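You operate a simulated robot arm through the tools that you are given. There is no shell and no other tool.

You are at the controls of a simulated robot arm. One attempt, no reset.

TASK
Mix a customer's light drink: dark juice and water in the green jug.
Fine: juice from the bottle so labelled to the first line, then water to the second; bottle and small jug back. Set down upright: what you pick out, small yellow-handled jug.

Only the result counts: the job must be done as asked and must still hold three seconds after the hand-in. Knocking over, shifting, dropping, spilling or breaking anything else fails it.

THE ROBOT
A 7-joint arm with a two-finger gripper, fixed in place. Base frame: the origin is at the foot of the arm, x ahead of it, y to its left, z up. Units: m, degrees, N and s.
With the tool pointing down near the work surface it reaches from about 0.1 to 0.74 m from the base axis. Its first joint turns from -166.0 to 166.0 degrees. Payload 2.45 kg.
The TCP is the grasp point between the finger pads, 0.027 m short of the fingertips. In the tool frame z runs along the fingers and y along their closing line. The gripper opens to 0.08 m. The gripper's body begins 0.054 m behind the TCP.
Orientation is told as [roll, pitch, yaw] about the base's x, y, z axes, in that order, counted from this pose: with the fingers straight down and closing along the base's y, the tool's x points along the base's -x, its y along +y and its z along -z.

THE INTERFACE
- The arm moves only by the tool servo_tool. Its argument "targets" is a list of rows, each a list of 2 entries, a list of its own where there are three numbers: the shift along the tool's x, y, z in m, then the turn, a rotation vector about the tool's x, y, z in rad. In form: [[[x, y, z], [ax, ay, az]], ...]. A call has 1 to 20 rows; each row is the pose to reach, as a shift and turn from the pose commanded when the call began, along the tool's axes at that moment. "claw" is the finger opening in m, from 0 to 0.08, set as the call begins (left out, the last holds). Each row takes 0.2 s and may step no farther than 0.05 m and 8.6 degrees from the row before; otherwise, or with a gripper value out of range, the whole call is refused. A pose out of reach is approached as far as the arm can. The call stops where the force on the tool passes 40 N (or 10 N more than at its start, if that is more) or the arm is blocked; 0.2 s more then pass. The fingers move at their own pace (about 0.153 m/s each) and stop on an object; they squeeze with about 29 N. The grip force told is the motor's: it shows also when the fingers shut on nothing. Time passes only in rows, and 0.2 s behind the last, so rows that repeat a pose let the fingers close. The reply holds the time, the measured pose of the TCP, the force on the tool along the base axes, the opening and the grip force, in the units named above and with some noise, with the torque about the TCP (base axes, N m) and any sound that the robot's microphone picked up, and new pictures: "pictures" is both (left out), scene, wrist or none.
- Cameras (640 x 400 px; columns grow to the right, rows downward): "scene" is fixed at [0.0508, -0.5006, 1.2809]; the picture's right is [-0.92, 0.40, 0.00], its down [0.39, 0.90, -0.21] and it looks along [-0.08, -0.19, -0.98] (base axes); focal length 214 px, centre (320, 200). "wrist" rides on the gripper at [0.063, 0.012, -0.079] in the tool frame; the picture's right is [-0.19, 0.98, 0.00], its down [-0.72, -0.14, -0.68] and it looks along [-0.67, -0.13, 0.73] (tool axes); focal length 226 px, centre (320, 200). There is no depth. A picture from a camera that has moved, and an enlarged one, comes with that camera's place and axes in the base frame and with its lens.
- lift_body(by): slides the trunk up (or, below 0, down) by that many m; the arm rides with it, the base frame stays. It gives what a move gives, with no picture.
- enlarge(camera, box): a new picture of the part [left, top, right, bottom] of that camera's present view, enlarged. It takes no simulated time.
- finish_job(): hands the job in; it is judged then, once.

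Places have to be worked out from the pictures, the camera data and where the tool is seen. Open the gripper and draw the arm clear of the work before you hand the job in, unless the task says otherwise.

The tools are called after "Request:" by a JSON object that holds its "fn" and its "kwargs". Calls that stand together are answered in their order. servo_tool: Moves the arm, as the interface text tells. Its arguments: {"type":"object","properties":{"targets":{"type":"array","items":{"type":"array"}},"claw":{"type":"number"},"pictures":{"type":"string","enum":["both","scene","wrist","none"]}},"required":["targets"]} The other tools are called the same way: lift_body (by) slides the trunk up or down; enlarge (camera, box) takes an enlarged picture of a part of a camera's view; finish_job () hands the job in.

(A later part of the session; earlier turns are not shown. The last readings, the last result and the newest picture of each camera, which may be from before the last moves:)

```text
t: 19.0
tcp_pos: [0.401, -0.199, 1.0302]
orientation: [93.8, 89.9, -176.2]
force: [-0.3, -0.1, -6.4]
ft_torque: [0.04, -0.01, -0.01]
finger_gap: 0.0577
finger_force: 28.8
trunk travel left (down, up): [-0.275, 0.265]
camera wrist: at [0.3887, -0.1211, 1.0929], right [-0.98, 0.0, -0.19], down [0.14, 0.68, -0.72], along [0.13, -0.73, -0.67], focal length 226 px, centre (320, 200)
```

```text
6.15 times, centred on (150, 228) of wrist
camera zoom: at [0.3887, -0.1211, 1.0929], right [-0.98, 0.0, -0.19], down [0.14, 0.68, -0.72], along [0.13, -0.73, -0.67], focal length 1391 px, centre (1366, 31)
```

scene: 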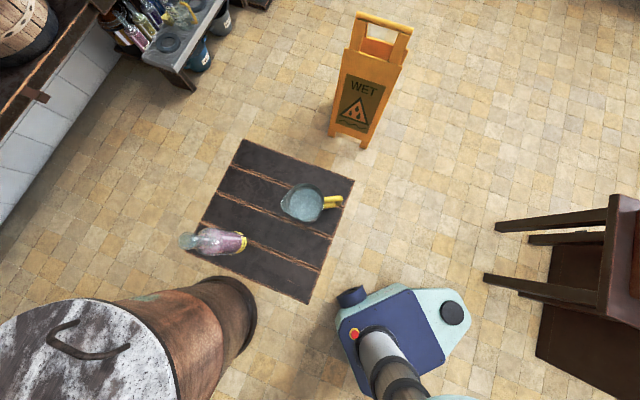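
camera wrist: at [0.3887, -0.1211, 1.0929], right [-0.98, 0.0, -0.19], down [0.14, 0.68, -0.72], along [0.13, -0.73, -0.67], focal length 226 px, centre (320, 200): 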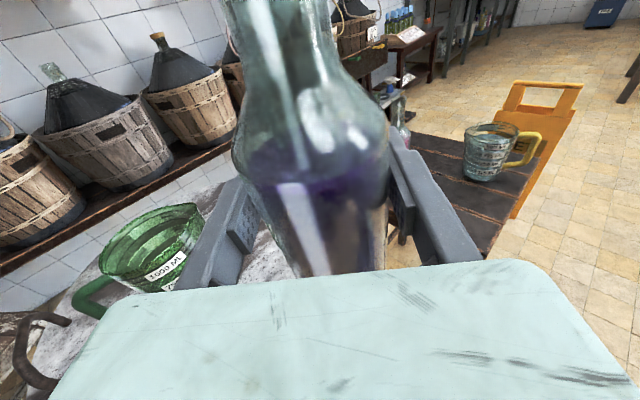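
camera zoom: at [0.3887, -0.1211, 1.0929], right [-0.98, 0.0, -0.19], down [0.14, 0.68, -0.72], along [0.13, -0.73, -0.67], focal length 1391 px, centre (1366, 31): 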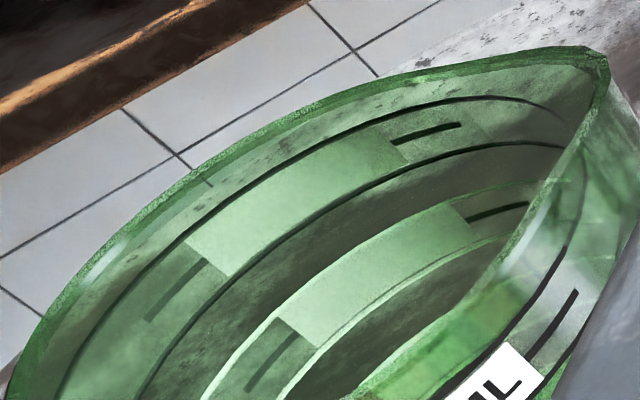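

The green jug's spout points to about azimuth -135 and handle to +45; only 500 (white pair) and 1000 (black pair) carry ring lines. I move the upright bottle to the jug's near side at about (0.525,-0.304,0.99), clear of the rim.

Request:
{"fn": "servo_tool", "kwargs": {"targets": [[[-0.003, -0.009, 0.008], [0, 0, 0]], [[-0.01, -0.032, 0.027], [0, 0, 0]], [[-0.02, -0.062, 0.0525], [0, 0, 0]], [[-0.03, -0.092, 0.078], [0, 0, 0]], [[-0.037, -0.115, 0.097], [0, 0, 0]], [[-0.04, -0.124, 0.105], [0, 0, 0]], [[-0.04, -0.124, 0.105], [0, 0, 0]]]}}

```text
t: 20.6
tcp_pos: [0.5241, -0.304, 0.9887]
orientation: [85.0, 89.9, 174.9]
force: [-0.4, 0.2, -6.1]
ft_torque: [-0.02, 0.0, -0.01]
finger_gap: 0.0578
finger_force: 29.2
trunk travel left (down, up): [-0.275, 0.265]
camera wrist: at [0.5127, -0.2253, 1.0519], right [-0.98, 0.0, -0.19], down [0.14, 0.68, -0.72], along [0.13, -0.73, -0.67], focal length 226 px, centre (320, 200)
```

scene: 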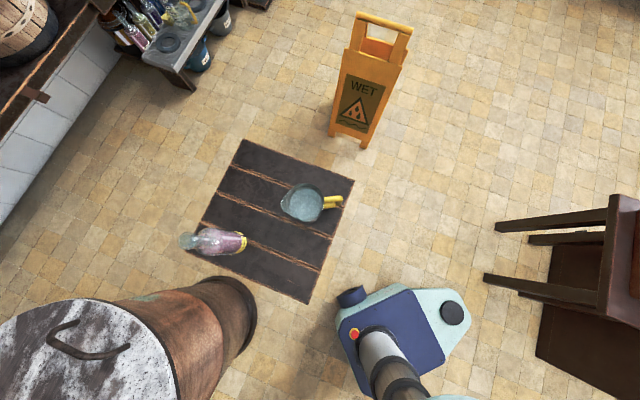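
wrist: 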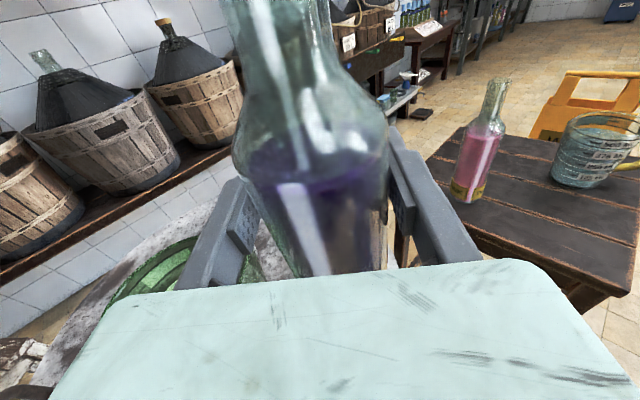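

In position; jug lies just to the left of the bottle in the view. I roll the bottle 45° toward the jug (below the expected flow angle) and look.

Request:
{"fn": "servo_tool", "kwargs": {"targets": [[[0, 0, 0], [0, 0, -0.08]], [[0, 0, 0], [0, 0, -0.2]], [[0, 0, 0], [0, 0, -0.34]], [[0, 0, 0], [0, 0, -0.48]], [[0, 0, 0], [0, 0, -0.62]], [[0, 0, 0], [0, 0, -0.74]], [[0, 0, 0], [0, 0, -0.7854]], [[0, 0, 0], [0, 0, -0.7854]]]}}

```text
t: 22.4
tcp_pos: [0.5246, -0.3033, 0.9889]
orientation: [90.1, 44.9, 180.0]
force: [-0.7, -1.0, -7.2]
ft_torque: [0.04, -0.16, -0.01]
finger_gap: 0.0575
finger_force: 28.4
trunk travel left (down, up): [-0.275, 0.265]
camera wrist: at [0.5611, -0.2256, 1.0424], right [-0.83, 0.0, 0.56], down [-0.41, 0.68, -0.61], along [-0.38, -0.73, -0.57], focal length 226 px, centre (320, 200)
```

scene: 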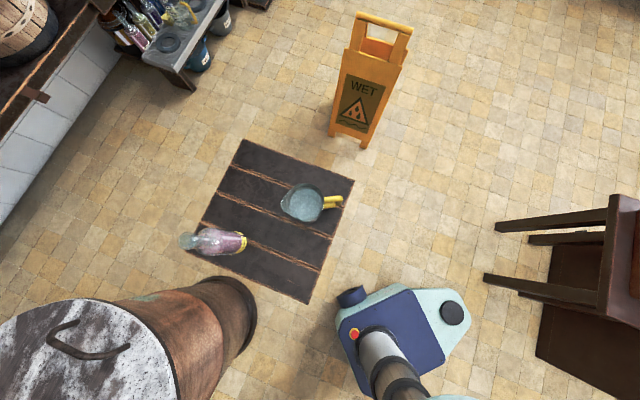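
wrist: 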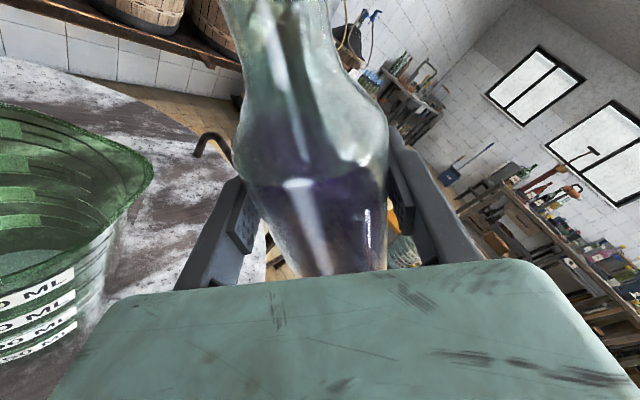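

Request:
{"fn": "enlarge", "kwargs": {"camera": "wrist", "box": [200, 0, 420, 280]}}

Request:
{"fn": "enlarge", "kwargs": {"camera": "wrist", "box": [0, 90, 180, 380]}}

```text
1.43 times, centred on (310, 140) of wrist
camera zoom: at [0.5611, -0.2256, 1.0424], right [-0.83, 0.0, 0.56], down [-0.41, 0.68, -0.61], along [-0.38, -0.73, -0.57], focal length 323 px, centre (334, 286)
```

zoom: 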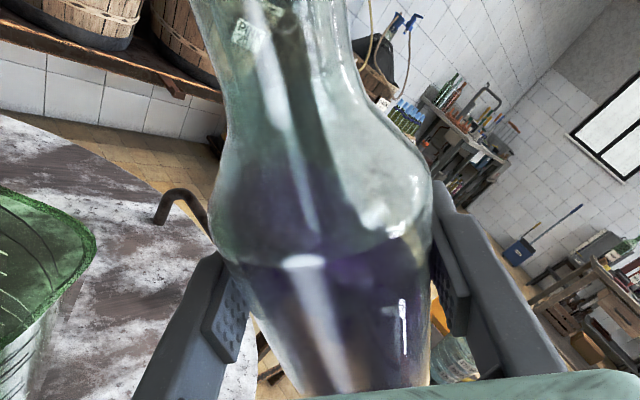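

```text
1.38 times, centred on (90, 235) of wrist
camera zoom: at [0.5611, -0.2256, 1.0424], right [-0.83, 0.0, 0.56], down [-0.41, 0.68, -0.61], along [-0.38, -0.73, -0.57], focal length 312 px, centre (637, 152)
```

zoom: 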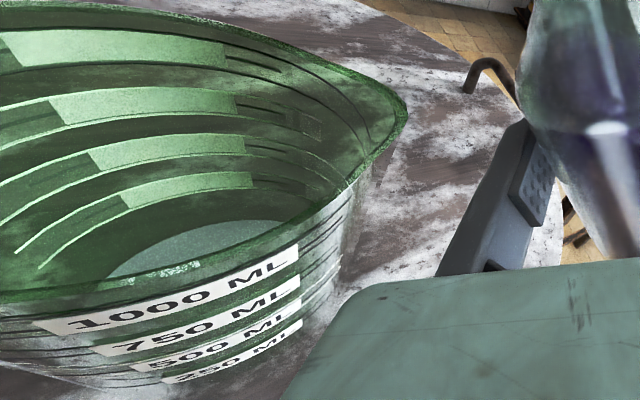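

The jug interior and its four ticks are clearly visible at this tilt, and nothing has flowed. I tilt on to 65° while lowering 5 cm so the lip stays close above the opening.

Request:
{"fn": "servo_tool", "kwargs": {"targets": [[[-0.01, -0.01, 0], [0, 0, -0.1]], [[-0.022, -0.022, 0], [0, 0, -0.2]], [[-0.0346, -0.0346, 0], [0, 0, -0.3]], [[-0.0346, -0.0346, 0], [0, 0, -0.349]], [[-0.0346, -0.0346, 0], [0, 0, -0.349]]], "pictures": "wrist"}}

```text
t: 23.6
tcp_pos: [0.5239, -0.3038, 0.9394]
orientation: [90.0, 24.9, -180.0]
force: [0.1, 0.1, -6.3]
ft_torque: [-0.02, -0.22, -0.01]
finger_gap: 0.0576
finger_force: 28.9
trunk travel left (down, up): [-0.275, 0.265]
camera wrist: at [0.5769, -0.2257, 0.9779], right [-0.59, 0.0, 0.81], down [-0.59, 0.68, -0.43], along [-0.55, -0.73, -0.4], focal length 226 px, centre (320, 200)
```

wrist: 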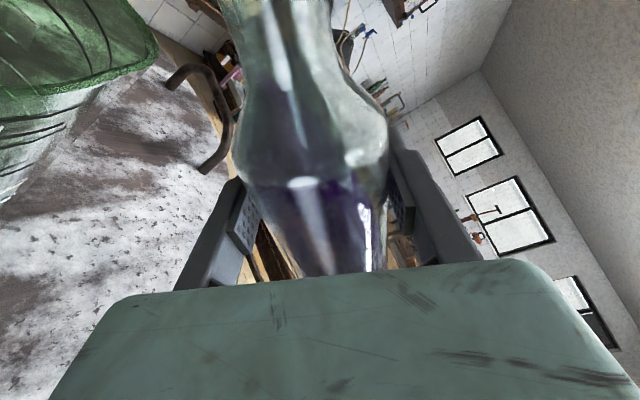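

Still 6.3 N, so nothing poured yet. Tilting in small steps: to 72°, with a short hold to listen for flow.

Request:
{"fn": "servo_tool", "kwargs": {"targets": [[[0, 0, 0], [0, 0, -0.06]], [[0, 0, 0], [0, 0, -0.122]], [[0, 0, 0], [0, 0, -0.122]], [[0, 0, 0], [0, 0, -0.122]]], "pictures": "wrist"}}

```text
t: 24.6
tcp_pos: [0.5244, -0.3044, 0.9404]
orientation: [89.9, 18.1, -180.0]
force: [0.3, -0.2, -6.0]
ft_torque: [0.01, -0.29, -0.01]
finger_gap: 0.0576
finger_force: 28.9
trunk travel left (down, up): [-0.275, 0.265]
camera wrist: at [0.5813, -0.2256, 0.9714], right [-0.49, 0.0, 0.87], down [-0.64, 0.68, -0.36], along [-0.6, -0.73, -0.33], focal length 226 px, centre (320, 200)
```

wrist: 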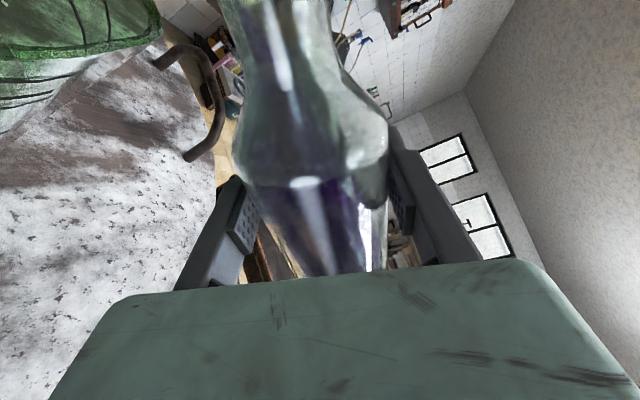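

No flow yet (6.0 N within noise, no sound). Tilting to 78° in small steps.

Request:
{"fn": "servo_tool", "kwargs": {"targets": [[[0, 0, 0], [0, 0, -0.052]], [[0, 0, 0], [0, 0, -0.052]], [[0, 0, 0], [0, 0, -0.052]]], "pictures": "wrist"}}

```text
t: 25.4
tcp_pos: [0.5237, -0.304, 0.9397]
orientation: [90.0, 15.1, -180.1]
force: [-0.3, 0.2, -6.0]
ft_torque: [0.0, -0.26, 0.0]
finger_gap: 0.0576
finger_force: 28.9
trunk travel left (down, up): [-0.275, 0.265]
camera wrist: at [0.5829, -0.2257, 0.9685], right [-0.44, 0.0, 0.9], down [-0.66, 0.68, -0.32], along [-0.61, -0.73, -0.3], focal length 226 px, centre (320, 200)
```

wrist: 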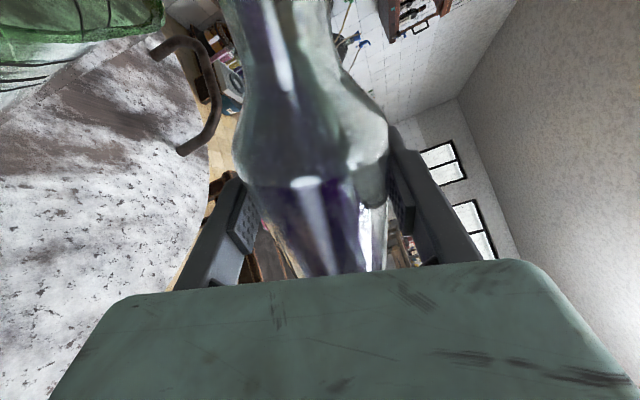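

At 75° still no sign of flow. Going to 79°.

Request:
{"fn": "servo_tool", "kwargs": {"targets": [[[0, 0, 0], [0, 0, -0.035]], [[0, 0, 0], [0, 0, -0.07]], [[0, 0, 0], [0, 0, -0.07]], [[0, 0, 0], [0, 0, -0.07]]], "pictures": "wrist"}}

```text
t: 26.4
tcp_pos: [0.5247, -0.3044, 0.9406]
orientation: [90.0, 11.1, -180.0]
force: [-0.3, 0.1, -7.3]
ft_torque: [0.0, -0.29, -0.02]
finger_gap: 0.0579
finger_force: 29.2
trunk travel left (down, up): [-0.275, 0.265]
camera wrist: at [0.5847, -0.2256, 0.9644], right [-0.38, 0.0, 0.93], down [-0.68, 0.68, -0.28], along [-0.63, -0.73, -0.26], focal length 226 px, centre (320, 200)
```

wrist: 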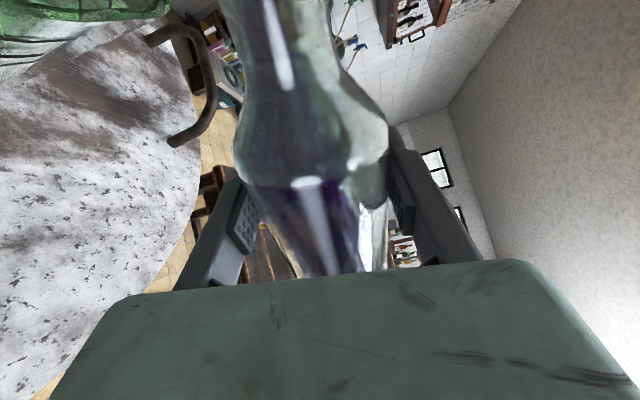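

Request:
{"fn": "enlarge", "kwargs": {"camera": "wrist", "box": [200, 0, 420, 140]}}

```text
2.86 times, centred on (310, 70) of wrist
camera zoom: at [0.5847, -0.2256, 0.9644], right [-0.38, 0.0, 0.93], down [-0.68, 0.68, -0.28], along [-0.63, -0.73, -0.26], focal length 646 px, centre (349, 571)
```

zoom: 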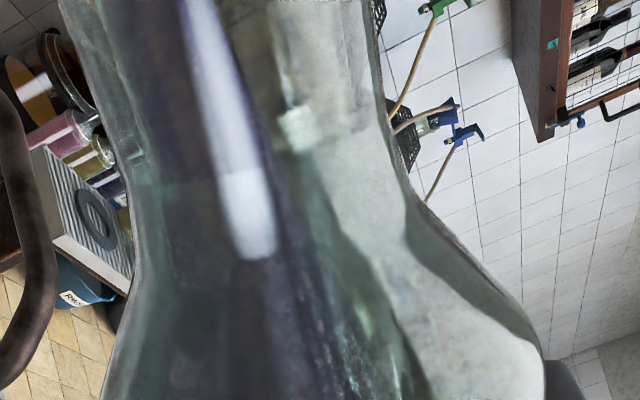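

Juice fills the lower side of the neck, so the flow is near. Adding 3° with a slight 1 cm raise, then holding.

Request:
{"fn": "servo_tool", "kwargs": {"targets": [[[0.001, 0.005, 0], [0, 0, -0.026]], [[0.002, 0.01, 0], [0, 0, -0.052]], [[0.002, 0.01, 0], [0, 0, -0.052]]], "pictures": "wrist"}}

```text
t: 27.2
tcp_pos: [0.5242, -0.3044, 0.9505]
orientation: [90.1, 8.0, -180.0]
force: [0.1, 0.8, -7.0]
ft_torque: [0.03, -0.27, -0.02]
finger_gap: 0.0577
finger_force: 28.9
trunk travel left (down, up): [-0.275, 0.265]
camera wrist: at [0.5861, -0.2257, 0.9713], right [-0.33, 0.0, 0.94], down [-0.69, 0.68, -0.24], along [-0.64, -0.73, -0.22], focal length 226 px, centre (320, 200)
```

wrist: 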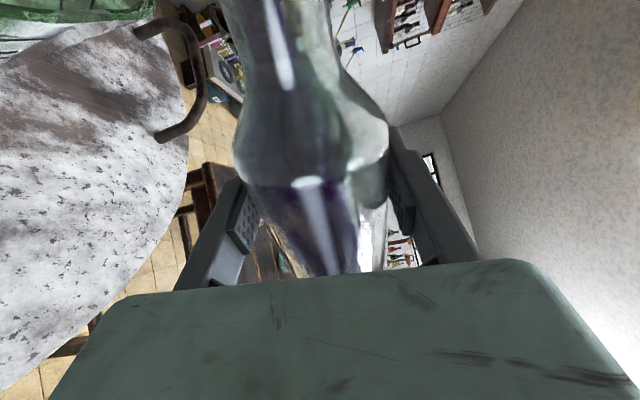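

No flow yet at 82°. Going on to 85°.

Request:
{"fn": "servo_tool", "kwargs": {"targets": [[[0, 0, 0], [0, 0, -0.026]], [[0, 0, 0], [0, 0, -0.052]], [[0, 0, 0], [0, 0, -0.052]]], "pictures": "wrist"}}

```text
t: 28.0
tcp_pos: [0.5243, -0.3057, 0.9494]
orientation: [90.0, 5.0, -180.0]
force: [0.2, 0.6, -5.7]
ft_torque: [0.06, -0.21, 0.03]
finger_gap: 0.0577
finger_force: 29.3
trunk travel left (down, up): [-0.275, 0.265]
camera wrist: at [0.5871, -0.2257, 0.9683], right [-0.28, 0.0, 0.96], down [-0.7, 0.68, -0.2], along [-0.65, -0.73, -0.19], focal length 226 px, centre (320, 200)
```

wrist: 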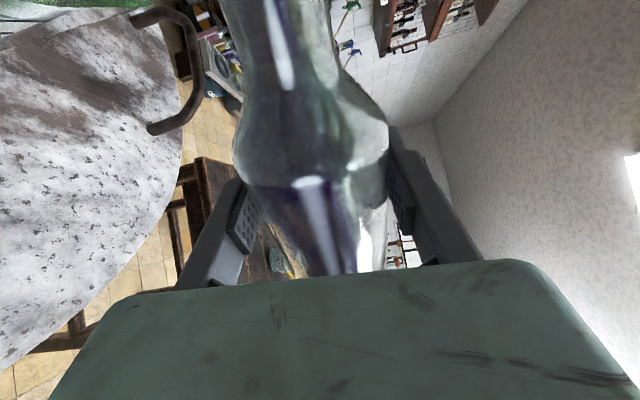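

Request:
{"fn": "enlarge", "kwargs": {"camera": "wrist", "box": [200, 0, 420, 280]}}

Request:
{"fn": "servo_tool", "kwargs": {"targets": [[[0, 0, 0], [0, 0, 0]], [[0, 0, 0], [0, 0, 0]]], "pictures": "wrist"}}

Request:
{"fn": "enlarge", "kwargs": {"camera": "wrist", "box": [200, 0, 420, 280]}}

```text
1.43 times, centred on (310, 140) of wrist
camera zoom: at [0.5871, -0.2257, 0.9683], right [-0.28, 0.0, 0.96], down [-0.7, 0.68, -0.2], along [-0.65, -0.73, -0.19], focal length 323 px, centre (334, 286)
```

zoom: 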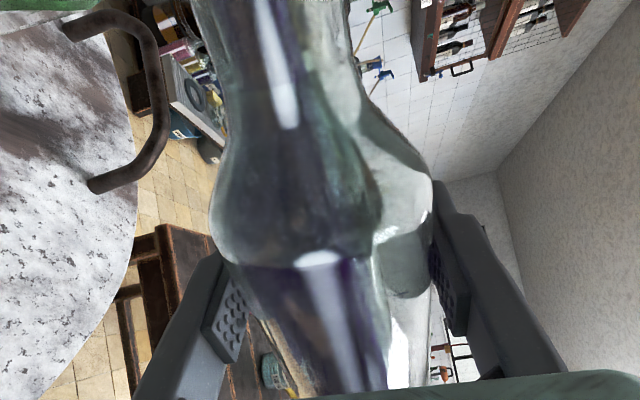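

```text
t: 28.6
tcp_pos: [0.5246, -0.3033, 0.9502]
orientation: [90.0, 5.0, -180.0]
force: [-0.5, 0.5, -6.6]
ft_torque: [-0.01, -0.26, 0.01]
finger_gap: 0.0577
finger_force: 28.8
trunk travel left (down, up): [-0.275, 0.265]
camera wrist: at [0.5871, -0.2256, 0.9683], right [-0.28, 0.0, 0.96], down [-0.7, 0.68, -0.2], along [-0.65, -0.73, -0.19], focal length 226 px, centre (320, 200)
```

wrist: 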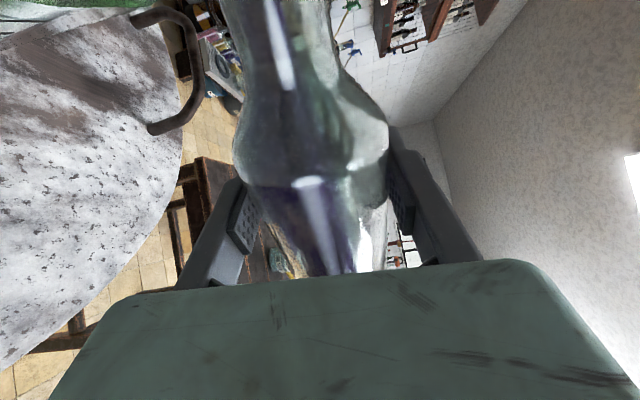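

```text
1.43 times, centred on (310, 140) of wrist
camera zoom: at [0.5871, -0.2256, 0.9683], right [-0.28, 0.0, 0.96], down [-0.7, 0.68, -0.2], along [-0.65, -0.73, -0.19], focal length 323 px, centre (334, 286)
```

zoom: 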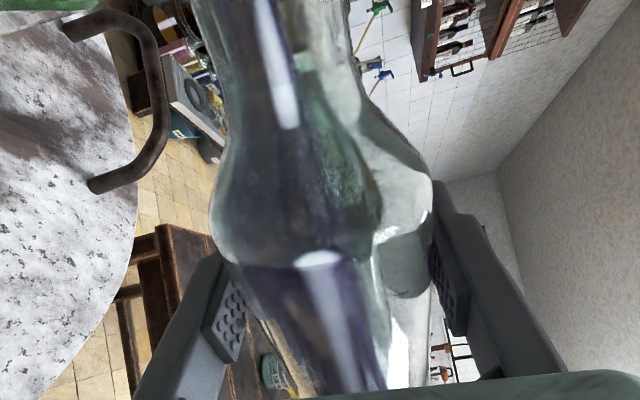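

The juice surface in the bottle suggests flow may have begun though force noise hides it. I roll back to 45°, where the jug interior is visible, to check.

Request:
{"fn": "servo_tool", "kwargs": {"targets": [[[0.0007, 0.0078, 0], [0, 0, 0.14]], [[0.0014, 0.0156, 0], [0, 0, 0.28]], [[0.002, 0.0234, 0], [0, 0, 0.42]], [[0.0027, 0.0311, 0], [0, 0, 0.56]], [[0.0034, 0.0389, 0], [0, 0, 0.698]], [[0.0034, 0.0389, 0], [0, 0, 0.698]], [[0.0034, 0.0389, 0], [0, 0, 0.698]]], "pictures": "wrist"}}

Request:
{"fn": "enlarge", "kwargs": {"camera": "wrist", "box": [0, 90, 180, 380]}}

Request:
{"fn": "enlarge", "kwargs": {"camera": "wrist", "box": [200, 0, 420, 280]}}

```text
t: 30.2
tcp_pos: [0.5243, -0.3051, 0.9899]
orientation: [90.0, 45.1, -180.0]
force: [-0.1, 0.2, -6.1]
ft_torque: [-0.01, -0.19, -0.01]
finger_gap: 0.0578
finger_force: 29.0
trunk travel left (down, up): [-0.275, 0.265]
camera wrist: at [0.5609, -0.2259, 1.0429], right [-0.83, 0.0, 0.56], down [-0.41, 0.68, -0.61], along [-0.38, -0.73, -0.57], focal length 226 px, centre (320, 200)
```

wrist: 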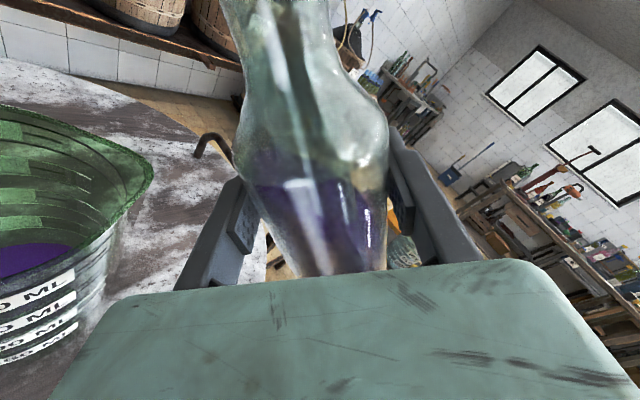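

```text
1.38 times, centred on (90, 235) of wrist
camera zoom: at [0.5609, -0.2259, 1.0429], right [-0.83, 0.0, 0.56], down [-0.41, 0.68, -0.61], along [-0.38, -0.73, -0.57], focal length 312 px, centre (637, 152)
```

zoom: 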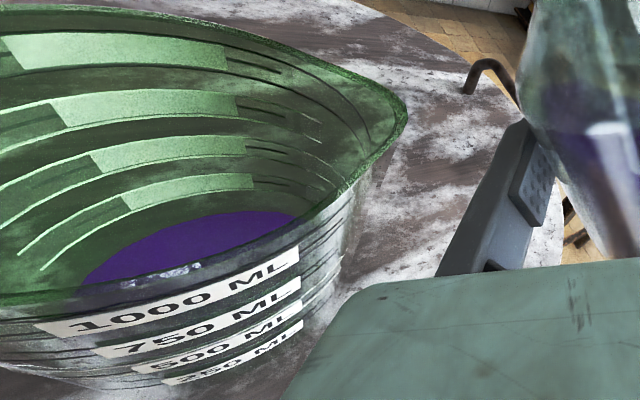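

```text
1.43 times, centred on (310, 140) of wrist
camera zoom: at [0.5609, -0.2259, 1.0429], right [-0.83, 0.0, 0.56], down [-0.41, 0.68, -0.61], along [-0.38, -0.73, -0.57], focal length 323 px, centre (334, 286)
```

zoom: 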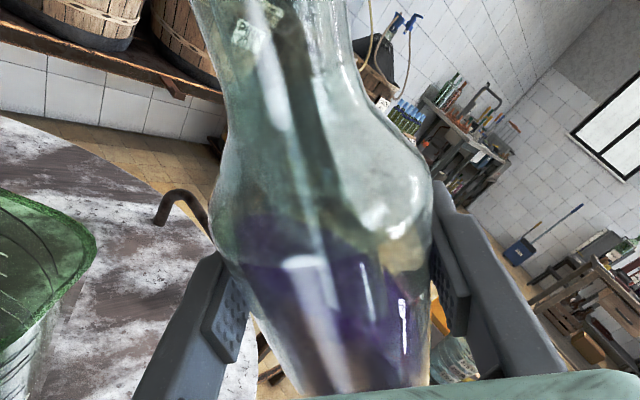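

Juice went cleanly into the jug: roughly 70 ML by the far-wall ticks, and the lid is dry. Next cycle: tilt to 90° with lip about 3 cm above the rim, hold one second, and come back to 45° to look.

Request:
{"fn": "servo_tool", "kwargs": {"targets": [[[-0.0041, -0.0041, 0], [0, 0, -0.131]], [[-0.0082, -0.0082, 0], [0, 0, -0.262]], [[-0.0124, -0.0124, 0], [0, 0, -0.393]], [[-0.0165, -0.0165, 0], [0, 0, -0.524]], [[-0.0206, -0.0206, 0], [0, 0, -0.654]], [[-0.0247, -0.0247, 0], [0, 0, -0.785]], [[-0.0247, -0.0247, 0], [0, 0, -0.785]], [[-0.0247, -0.0247, 0], [0, 0, -0.785]], [[-0.0247, -0.0247, 0], [0, 0, -0.785]], [[-0.0247, -0.0247, 0], [0, 0, -0.785]], [[-0.0247, -0.0247, 0], [0, 0, -0.785]], [[-0.0206, -0.0206, 0], [0, 0, -0.654]], [[-0.0165, -0.0165, 0], [0, 0, -0.524]], [[-0.0124, -0.0124, 0], [0, 0, -0.393]], [[-0.0082, -0.0082, 0], [0, 0, -0.262]], [[-0.0041, -0.0041, 0], [0, 0, -0.131]], [[0, 0, 0], [0, 0, 0]], [[0, 0, 0], [0, 0, 0]]], "pictures": "wrist"}}

Request:
{"fn": "enlarge", "kwargs": {"camera": "wrist", "box": [0, 90, 180, 380]}}

Request:
{"fn": "enlarge", "kwargs": {"camera": "wrist", "box": [200, 0, 420, 280]}}

```text
t: 34.0
tcp_pos: [0.5251, -0.304, 0.9895]
orientation: [90.0, 45.1, -180.1]
force: [0.8, -0.5, -5.3]
ft_torque: [0.03, -0.14, 0.03]
finger_gap: 0.0578
finger_force: 29.4
trunk travel left (down, up): [-0.275, 0.265]
camera wrist: at [0.5609, -0.2253, 1.0429], right [-0.83, 0.0, 0.56], down [-0.41, 0.68, -0.61], along [-0.38, -0.73, -0.57], focal length 226 px, centre (320, 200)
```

wrist: 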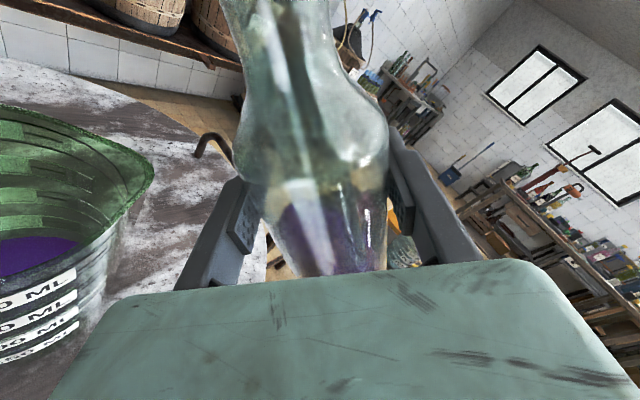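

```text
1.38 times, centred on (90, 235) of wrist
camera zoom: at [0.5609, -0.2253, 1.0429], right [-0.83, 0.0, 0.56], down [-0.41, 0.68, -0.61], along [-0.38, -0.73, -0.57], focal length 312 px, centre (637, 152)
```

zoom: 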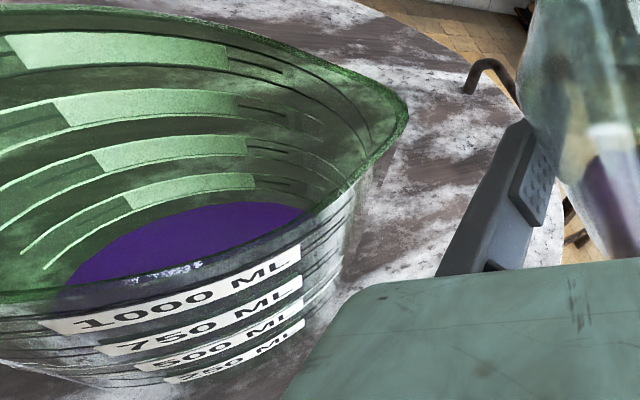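

```text
1.43 times, centred on (310, 140) of wrist
camera zoom: at [0.5609, -0.2253, 1.0429], right [-0.83, 0.0, 0.56], down [-0.41, 0.68, -0.61], along [-0.38, -0.73, -0.57], focal length 323 px, centre (334, 286)
```

zoom: 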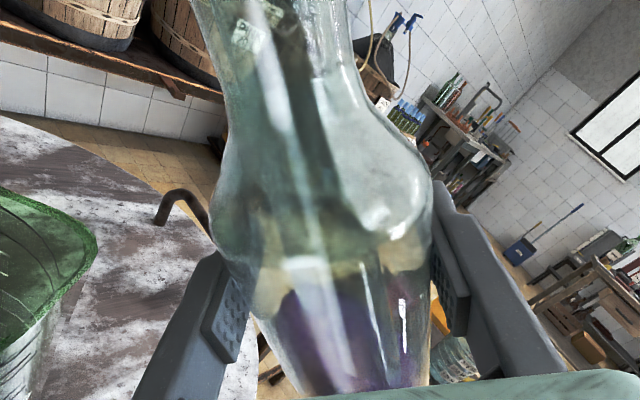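

Level in the jug is now about 165 ML by the far-wall geometry, and the weight (5.3 N) agrees with ~115 g poured. Another cycle: tilt to 95°, hold one second, come back to 45°.

Request:
{"fn": "servo_tool", "kwargs": {"targets": [[[-0.0025, -0.0025, 0], [0, 0, -0.1247]], [[-0.005, -0.005, 0], [0, 0, -0.2494]], [[-0.0075, -0.0075, 0], [0, 0, -0.3741]], [[-0.01, -0.01, 0], [0, 0, -0.4989]], [[-0.0125, -0.0125, 0], [0, 0, -0.6236]], [[-0.015, -0.015, 0], [0, 0, -0.7483]], [[-0.0173, -0.0173, 0], [0, 0, -0.873]], [[-0.0173, -0.0173, 0], [0, 0, -0.873]], [[-0.0173, -0.0173, 0], [0, 0, -0.873]], [[-0.0173, -0.0173, 0], [0, 0, -0.873]], [[-0.0173, -0.0173, 0], [0, 0, -0.873]], [[-0.015, -0.015, 0], [0, 0, -0.7483]], [[-0.0125, -0.0125, 0], [0, 0, -0.6236]], [[-0.01, -0.01, 0], [0, 0, -0.4989]], [[-0.0075, -0.0075, 0], [0, 0, -0.3741]], [[-0.005, -0.005, 0], [0, 0, -0.2494]], [[-0.0025, -0.0025, 0], [0, 0, -0.1247]], [[0, 0, 0], [0, 0, 0]], [[0, 0, 0], [0, 0, 0]]], "pictures": "wrist"}}

Request:
{"fn": "enlarge", "kwargs": {"camera": "wrist", "box": [0, 90, 180, 380]}}

Request:
{"fn": "enlarge", "kwargs": {"camera": "wrist", "box": [200, 0, 420, 280]}}

```text
t: 38.0
tcp_pos: [0.5256, -0.3048, 0.9891]
orientation: [90.1, 45.0, 180.1]
force: [-0.4, -0.1, -4.4]
ft_torque: [0.0, -0.13, -0.02]
finger_gap: 0.0578
finger_force: 29.0
trunk travel left (down, up): [-0.275, 0.265]
camera wrist: at [0.5608, -0.2261, 1.0428], right [-0.83, 0.0, 0.56], down [-0.41, 0.68, -0.61], along [-0.38, -0.73, -0.57], focal length 226 px, centre (320, 200)
```

wrist: 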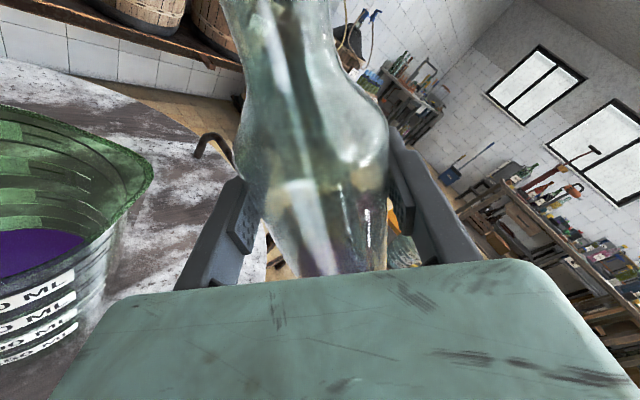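

```text
1.38 times, centred on (90, 235) of wrist
camera zoom: at [0.5608, -0.2261, 1.0428], right [-0.83, 0.0, 0.56], down [-0.41, 0.68, -0.61], along [-0.38, -0.73, -0.57], focal length 312 px, centre (637, 152)
```

zoom: 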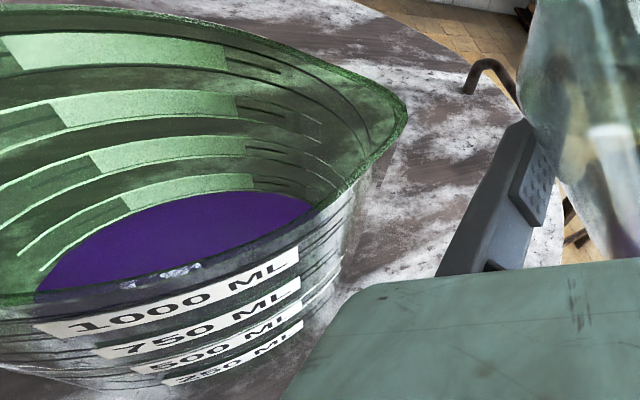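

```text
1.43 times, centred on (310, 140) of wrist
camera zoom: at [0.5608, -0.2261, 1.0428], right [-0.83, 0.0, 0.56], down [-0.41, 0.68, -0.61], along [-0.38, -0.73, -0.57], focal length 323 px, centre (334, 286)
```

zoom: 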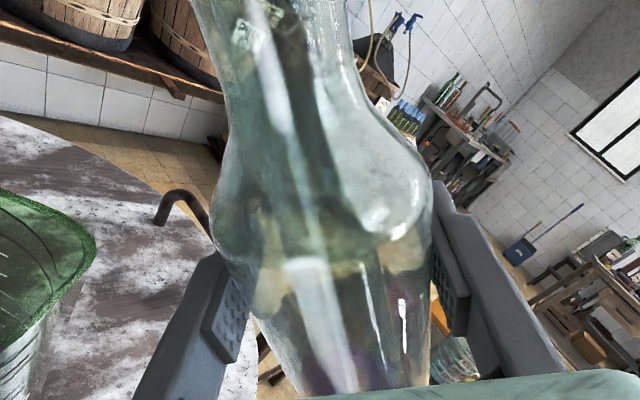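

The jug now reads about 260 ML and the bottle still has juice. I take a few still readings to average the weight and estimate what remains.

Request:
{"fn": "servo_tool", "kwargs": {"targets": [[[0, 0, 0], [0, 0, 0]]], "pictures": "none"}}

Request:
{"fn": "servo_tool", "kwargs": {"targets": [[[0, 0, 0], [0, 0, 0]]], "pictures": "none"}}

Request:
{"fn": "servo_tool", "kwargs": {"targets": [[[0, 0, 0], [0, 0, 0]]], "pictures": "none"}}

Request:
{"fn": "servo_tool", "kwargs": {"targets": [[[0, 0, 0], [0, 0, 0]]], "pictures": "none"}}

Request:
{"fn": "servo_tool", "kwargs": {"targets": [[[0, 0, 0], [0, 0, 0]]], "pictures": "none"}}

Request:
{"fn": "enlarge", "kwargs": {"camera": "wrist", "box": [255, 160, 395, 275]}}

Request:
{"fn": "enlarge", "kwargs": {"camera": "wrist", "box": [0, 160, 110, 260]}}

```text
t: 38.4
tcp_pos: [0.5253, -0.3052, 0.9892]
orientation: [90.0, 45.0, -180.0]
force: [-0.3, 0.5, -4.7]
ft_torque: [0.02, -0.12, 0.02]
finger_gap: 0.0575
finger_force: 29.5
trunk travel left (down, up): [-0.275, 0.265]
```

```text
t: 38.8
tcp_pos: [0.5241, -0.3043, 0.9895]
orientation: [90.0, 45.1, -180.0]
force: [0.0, -0.2, -5.2]
ft_torque: [0.01, -0.12, 0.02]
finger_gap: 0.0576
finger_force: 28.7
trunk travel left (down, up): [-0.275, 0.265]
```

```text
t: 39.2
tcp_pos: [0.5245, -0.3037, 0.9898]
orientation: [89.9, 45.0, -180.0]
force: [0.3, 0.2, -4.0]
ft_torque: [-0.02, -0.15, 0.02]
finger_gap: 0.0575
finger_force: 28.7
trunk travel left (down, up): [-0.275, 0.265]
```

```text
t: 39.6
tcp_pos: [0.5243, -0.3053, 0.9882]
orientation: [90.0, 44.9, -180.0]
force: [-0.6, -0.5, -4.5]
ft_torque: [0.02, -0.12, 0.0]
finger_gap: 0.0573
finger_force: 29.2
trunk travel left (down, up): [-0.275, 0.265]
```

```text
t: 40.0
tcp_pos: [0.5242, -0.3046, 0.989]
orientation: [90.0, 45.0, -180.0]
force: [-0.6, 0.1, -4.4]
ft_torque: [0.0, -0.13, 0.03]
finger_gap: 0.0576
finger_force: 28.6
trunk travel left (down, up): [-0.275, 0.265]
```

```text
3.48 times, centred on (325, 218) of wrist
camera zoom: at [0.5609, -0.2261, 1.0427], right [-0.83, 0.0, 0.56], down [-0.41, 0.68, -0.61], along [-0.38, -0.73, -0.57], focal length 786 px, centre (303, 139)
```

zoom: 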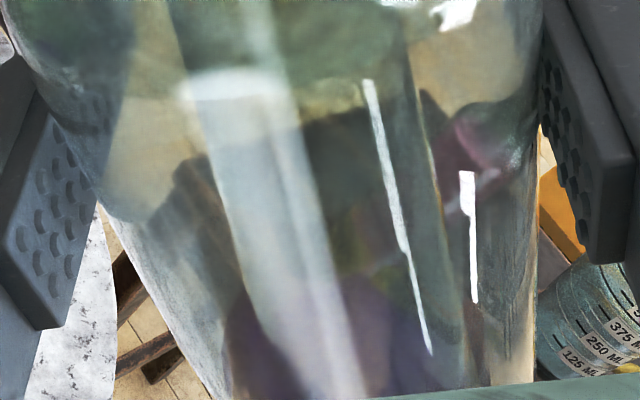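

```text
4.00 times, centred on (55, 210) of wrist
camera zoom: at [0.5609, -0.2261, 1.0427], right [-0.83, 0.0, 0.56], down [-0.41, 0.68, -0.61], along [-0.38, -0.73, -0.57], focal length 904 px, centre (1380, 160)
```

zoom: 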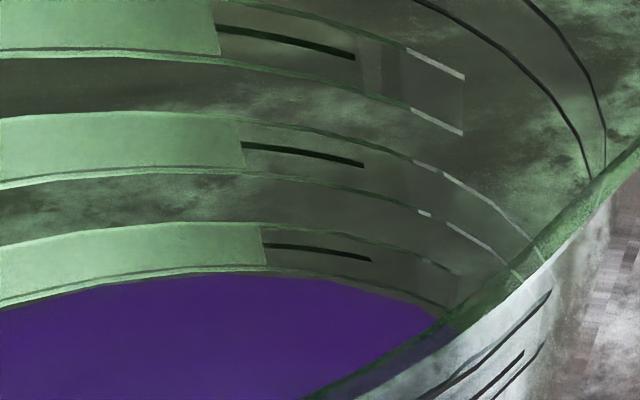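

There appear to be thin rings at every graduation; this matters for which is the "first line". Enlarging the jug walls more before pouring on.

Request:
{"fn": "enlarge", "kwargs": {"camera": "wrist", "box": [40, 110, 160, 200]}}

Request:
{"fn": "enlarge", "kwargs": {"camera": "wrist", "box": [60, 200, 130, 300]}}

Request:
{"fn": "enlarge", "kwargs": {"camera": "wrist", "box": [0, 250, 110, 370]}}

Request:
{"fn": "enlarge", "kwargs": {"camera": "wrist", "box": [0, 100, 100, 200]}}

```text
4.44 times, centred on (100, 155) of wrist
camera zoom: at [0.5609, -0.2261, 1.0427], right [-0.83, 0.0, 0.56], down [-0.41, 0.68, -0.61], along [-0.38, -0.73, -0.57], focal length 1005 px, centre (1298, 400)
```

zoom: 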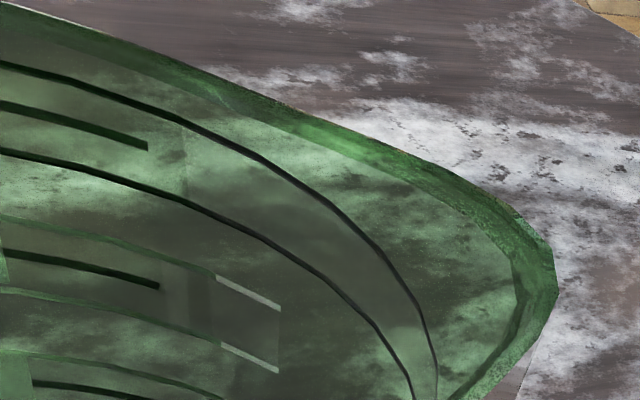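

```text
4.00 times, centred on (95, 250) of wrist
camera zoom: at [0.5609, -0.2261, 1.0427], right [-0.83, 0.0, 0.56], down [-0.41, 0.68, -0.61], along [-0.38, -0.73, -0.57], focal length 904 px, centre (1220, 0)
```

zoom: 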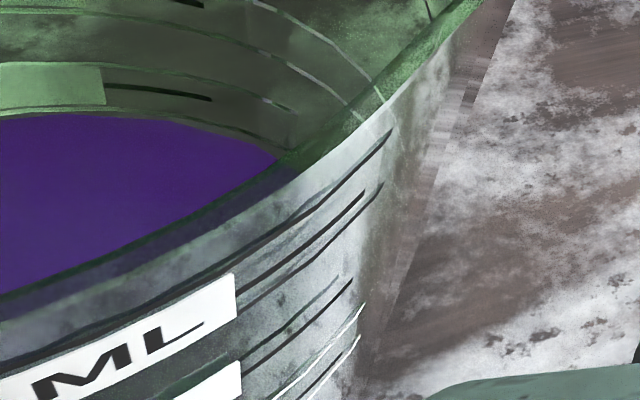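

```text
3.33 times, centred on (55, 310) of wrist
camera zoom: at [0.5609, -0.2261, 1.0427], right [-0.83, 0.0, 0.56], down [-0.41, 0.68, -0.61], along [-0.38, -0.73, -0.57], focal length 754 px, centre (1203, -167)
```

zoom: 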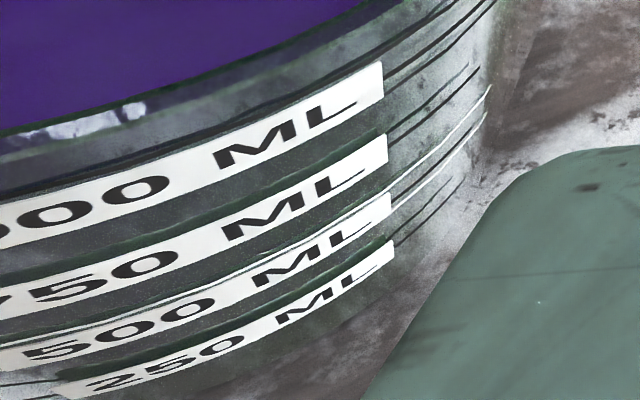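

```text
4.00 times, centred on (50, 150) of wrist
camera zoom: at [0.5609, -0.2261, 1.0427], right [-0.83, 0.0, 0.56], down [-0.41, 0.68, -0.61], along [-0.38, -0.73, -0.57], focal length 904 px, centre (1400, 400)
```

zoom: 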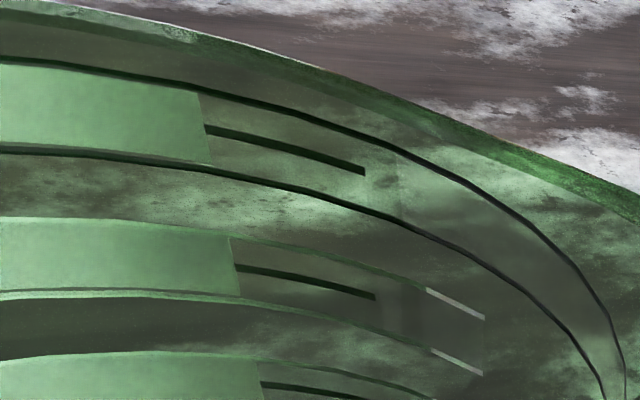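

Before pouring more I want an unambiguous side view of which rings are drawn as full lines. I set the bottle upright and back off to where the jug is seen from the side.

Request:
{"fn": "servo_tool", "kwargs": {"targets": [[[0, 0, 0], [0, 0, 0.131]], [[0, 0, 0], [0, 0, 0.262]], [[0, 0, 0], [0, 0, 0.393]], [[0, 0, 0], [0, 0, 0.524]], [[0, 0, 0], [0, 0, 0.654]], [[0, 0, 0], [0, 0, 0.785]]], "pictures": "none"}}

Request:
{"fn": "servo_tool", "kwargs": {"targets": [[[0, 0.01, -0.016], [0, 0, 0]], [[0, 0.03, -0.05], [0, 0, 0]], [[-0.005, 0.05, -0.085], [0, 0, 0]], [[-0.02, 0.073, -0.12], [0, 0, 0]], [[-0.04, 0.097, -0.155], [0, 0, 0]], [[-0.06, 0.115, -0.185], [0, 0, 0]], [[-0.07, 0.1245, -0.204], [0, 0, 0]], [[-0.07, 0.1245, -0.204], [0, 0, 0]]], "pictures": "wrist"}}

Request:
{"fn": "enlarge", "kwargs": {"camera": "wrist", "box": [120, 100, 230, 240]}}

```text
t: 41.4
tcp_pos: [0.5245, -0.3054, 0.9889]
orientation: [-77.6, 89.9, 12.3]
force: [0.3, -0.5, -3.6]
ft_torque: [0.03, -0.03, -0.03]
finger_gap: 0.0578
finger_force: 28.8
trunk travel left (down, up): [-0.275, 0.265]
```

```text
t: 43.2
tcp_pos: [0.3994, -0.1003, 0.9187]
orientation: [-176.4, 90.0, -86.4]
force: [0.0, -0.1, -4.2]
ft_torque: [0.02, 0.04, 0.02]
finger_gap: 0.0575
finger_force: 29.3
trunk travel left (down, up): [-0.275, 0.265]
camera wrist: at [0.3874, -0.0214, 0.9828], right [-0.98, 0.0, -0.19], down [0.14, 0.68, -0.72], along [0.13, -0.73, -0.67], focal length 226 px, centre (320, 200)
```

wrist: 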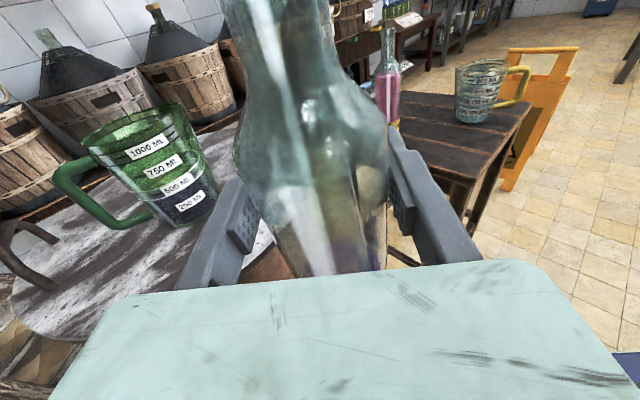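

```text
2.86 times, centred on (175, 170) of wrist
camera zoom: at [0.3874, -0.0214, 0.9828], right [-0.98, 0.0, -0.19], down [0.14, 0.68, -0.72], along [0.13, -0.73, -0.67], focal length 646 px, centre (734, 286)
```

zoom: 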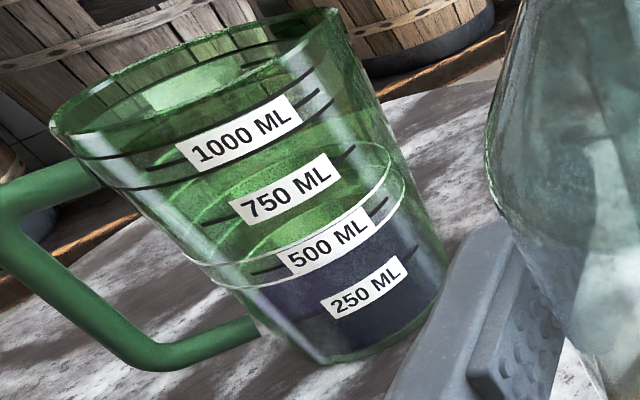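

Request:
{"fn": "enlarge", "kwargs": {"camera": "wrist", "box": [175, 150, 225, 230]}}

Request:
{"fn": "enlarge", "kwargs": {"camera": "wrist", "box": [130, 95, 220, 165]}}

Request:
{"fn": "enlarge", "kwargs": {"camera": "wrist", "box": [445, 50, 535, 130]}}

Request:
{"fn": "enlarge", "kwargs": {"camera": "wrist", "box": [225, 100, 400, 280]}}

```text
5.00 times, centred on (200, 190) of wrist
camera zoom: at [0.3874, -0.0214, 0.9828], right [-0.98, 0.0, -0.19], down [0.14, 0.68, -0.72], along [0.13, -0.73, -0.67], focal length 1130 px, centre (920, 250)
```

zoom: 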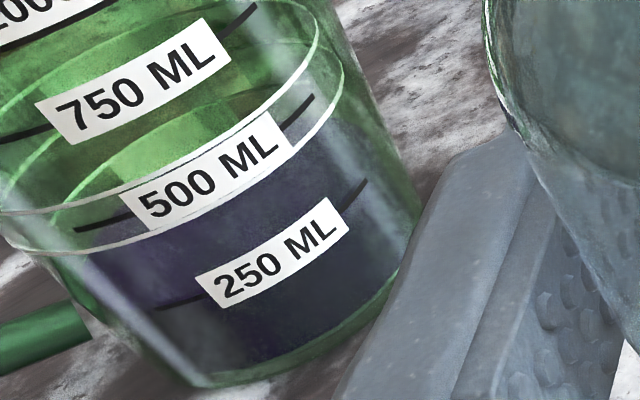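

```text
5.71 times, centred on (175, 130) of wrist
camera zoom: at [0.3874, -0.0214, 0.9828], right [-0.98, 0.0, -0.19], down [0.14, 0.68, -0.72], along [0.13, -0.73, -0.67], focal length 1292 px, centre (1149, 600)
```

zoom: 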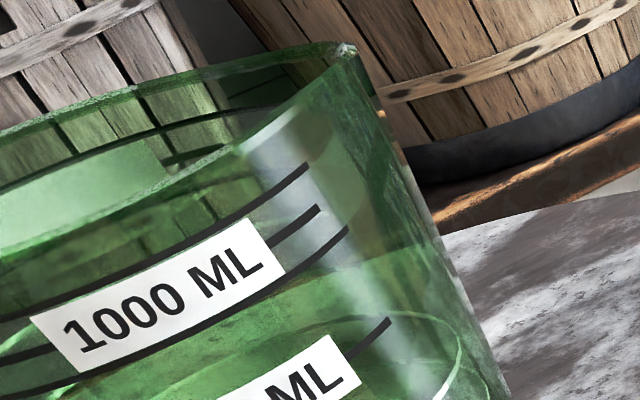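

```text
5.00 times, centred on (490, 90) of wrist
camera zoom: at [0.3874, -0.0214, 0.9828], right [-0.98, 0.0, -0.19], down [0.14, 0.68, -0.72], along [0.13, -0.73, -0.67], focal length 1130 px, centre (-530, 750)
```

zoom: 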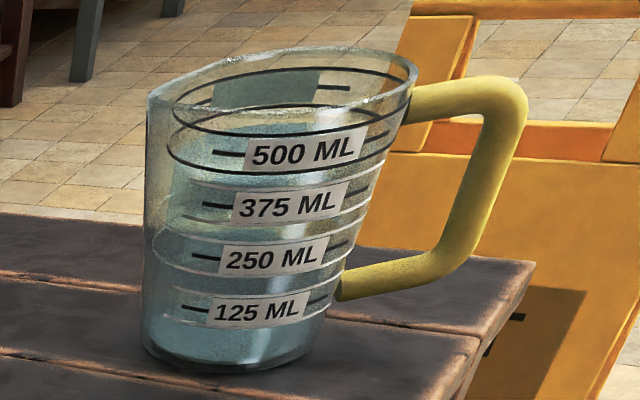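

```text
2.22 times, centred on (312, 190) of wrist
camera zoom: at [0.3874, -0.0214, 0.9828], right [-0.98, 0.0, -0.19], down [0.14, 0.68, -0.72], along [0.13, -0.73, -0.67], focal length 502 px, centre (337, 222)
```

zoom: 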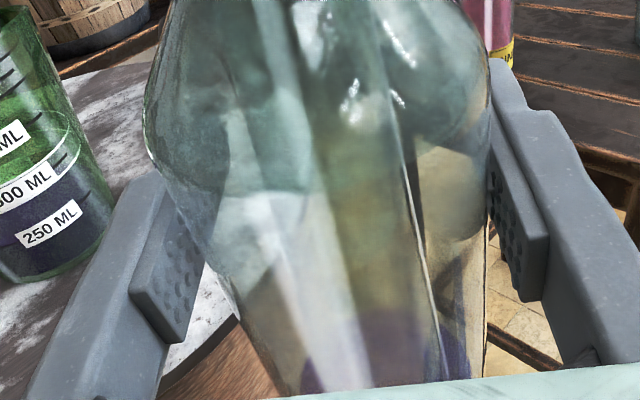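

The side view shows full rings only at 500 (white) and 1000 (black) on the green jug, with juice now around the 250 tick. Since the bottle may not hold enough for 500, I hold it upright in the scene camera's view to measure what remains.

Request:
{"fn": "servo_tool", "kwargs": {"targets": [[[0.003, 0.002, 0.015], [0, 0, 0]], [[0.008, 0.006, 0.055], [0, 0, 0]], [[0.013, 0.01, 0.1], [0, 0, 0]], [[0.018, 0.015, 0.145], [0, 0, 0]], [[0.023, 0.02, 0.19], [0, 0, 0]], [[0.028, 0.025, 0.235], [0, 0, 0]], [[0.031, 0.03, 0.28], [0, 0, 0]], [[0.031, 0.034, 0.325], [0, 0, 0]], [[0.031, 0.037, 0.365], [0, 0, 0]], [[0.031, 0.0394, 0.392], [0, 0, 0]], [[0.031, 0.0394, 0.4], [0, 0, 0]], [[0.031, 0.0394, 0.4], [0, 0, 0]]], "pictures": "both"}}

Request:
{"fn": "enlarge", "kwargs": {"camera": "scene", "box": [110, 240, 240, 380]}}

```text
t: 45.8
tcp_pos: [0.3608, -0.4995, 0.9503]
orientation: [12.9, 90.0, 103.0]
force: [0.5, 0.1, -3.7]
ft_torque: [0.02, 0.01, -0.01]
finger_gap: 0.0573
finger_force: 29.1
trunk travel left (down, up): [-0.275, 0.265]
camera wrist: at [0.3484, -0.4225, 1.0137], right [-0.98, 0.0, -0.19], down [0.14, 0.68, -0.72], along [0.13, -0.73, -0.67], focal length 226 px, centre (320, 200)
```

scene: 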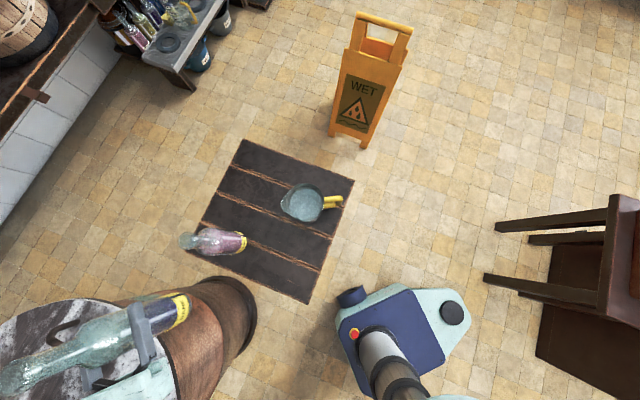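
wrist: 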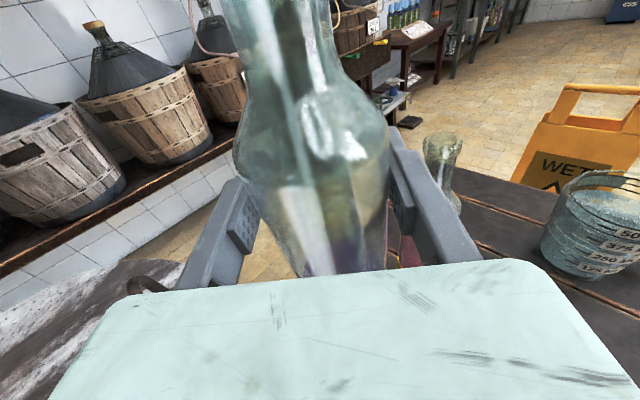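

```text
2.86 times, centred on (175, 310) of scene
camera zoom: at [0.0508, -0.5006, 1.2809], right [-0.92, 0.4, 0.0], down [0.39, 0.9, -0.21], along [-0.08, -0.19, -0.98], focal length 613 px, centre (734, -114)
```

zoom: 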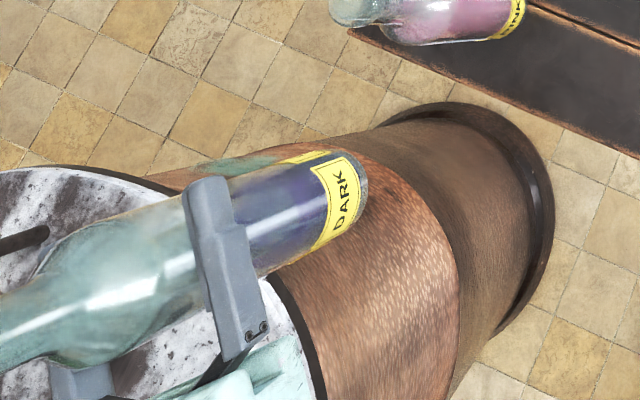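

The scene camera shows the bottle side-on with its remaining juice. Enlarging to measure the level.

Request:
{"fn": "enlarge", "kwargs": {"camera": "scene", "box": [145, 280, 200, 340]}}

Request:
{"fn": "enlarge", "kwargs": {"camera": "scene", "box": [175, 220, 255, 270]}}

```text
6.67 times, centred on (172, 310) of scene
camera zoom: at [0.0508, -0.5006, 1.2809], right [-0.92, 0.4, 0.0], down [0.39, 0.9, -0.21], along [-0.08, -0.19, -0.98], focal length 1430 px, centre (1303, -533)
```

zoom: 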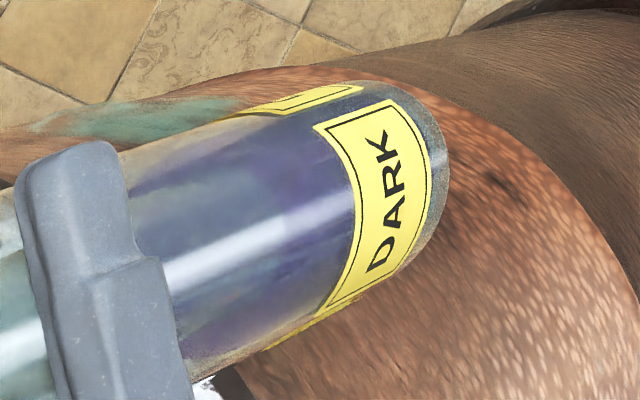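

```text
8.00 times, centred on (215, 245) of scene
camera zoom: at [0.0508, -0.5006, 1.2809], right [-0.92, 0.4, 0.0], down [0.39, 0.9, -0.21], along [-0.08, -0.19, -0.98], focal length 1716 px, centre (1160, -160)
```

zoom: 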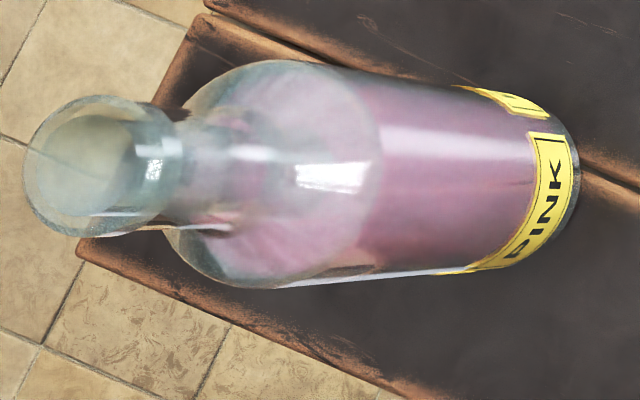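

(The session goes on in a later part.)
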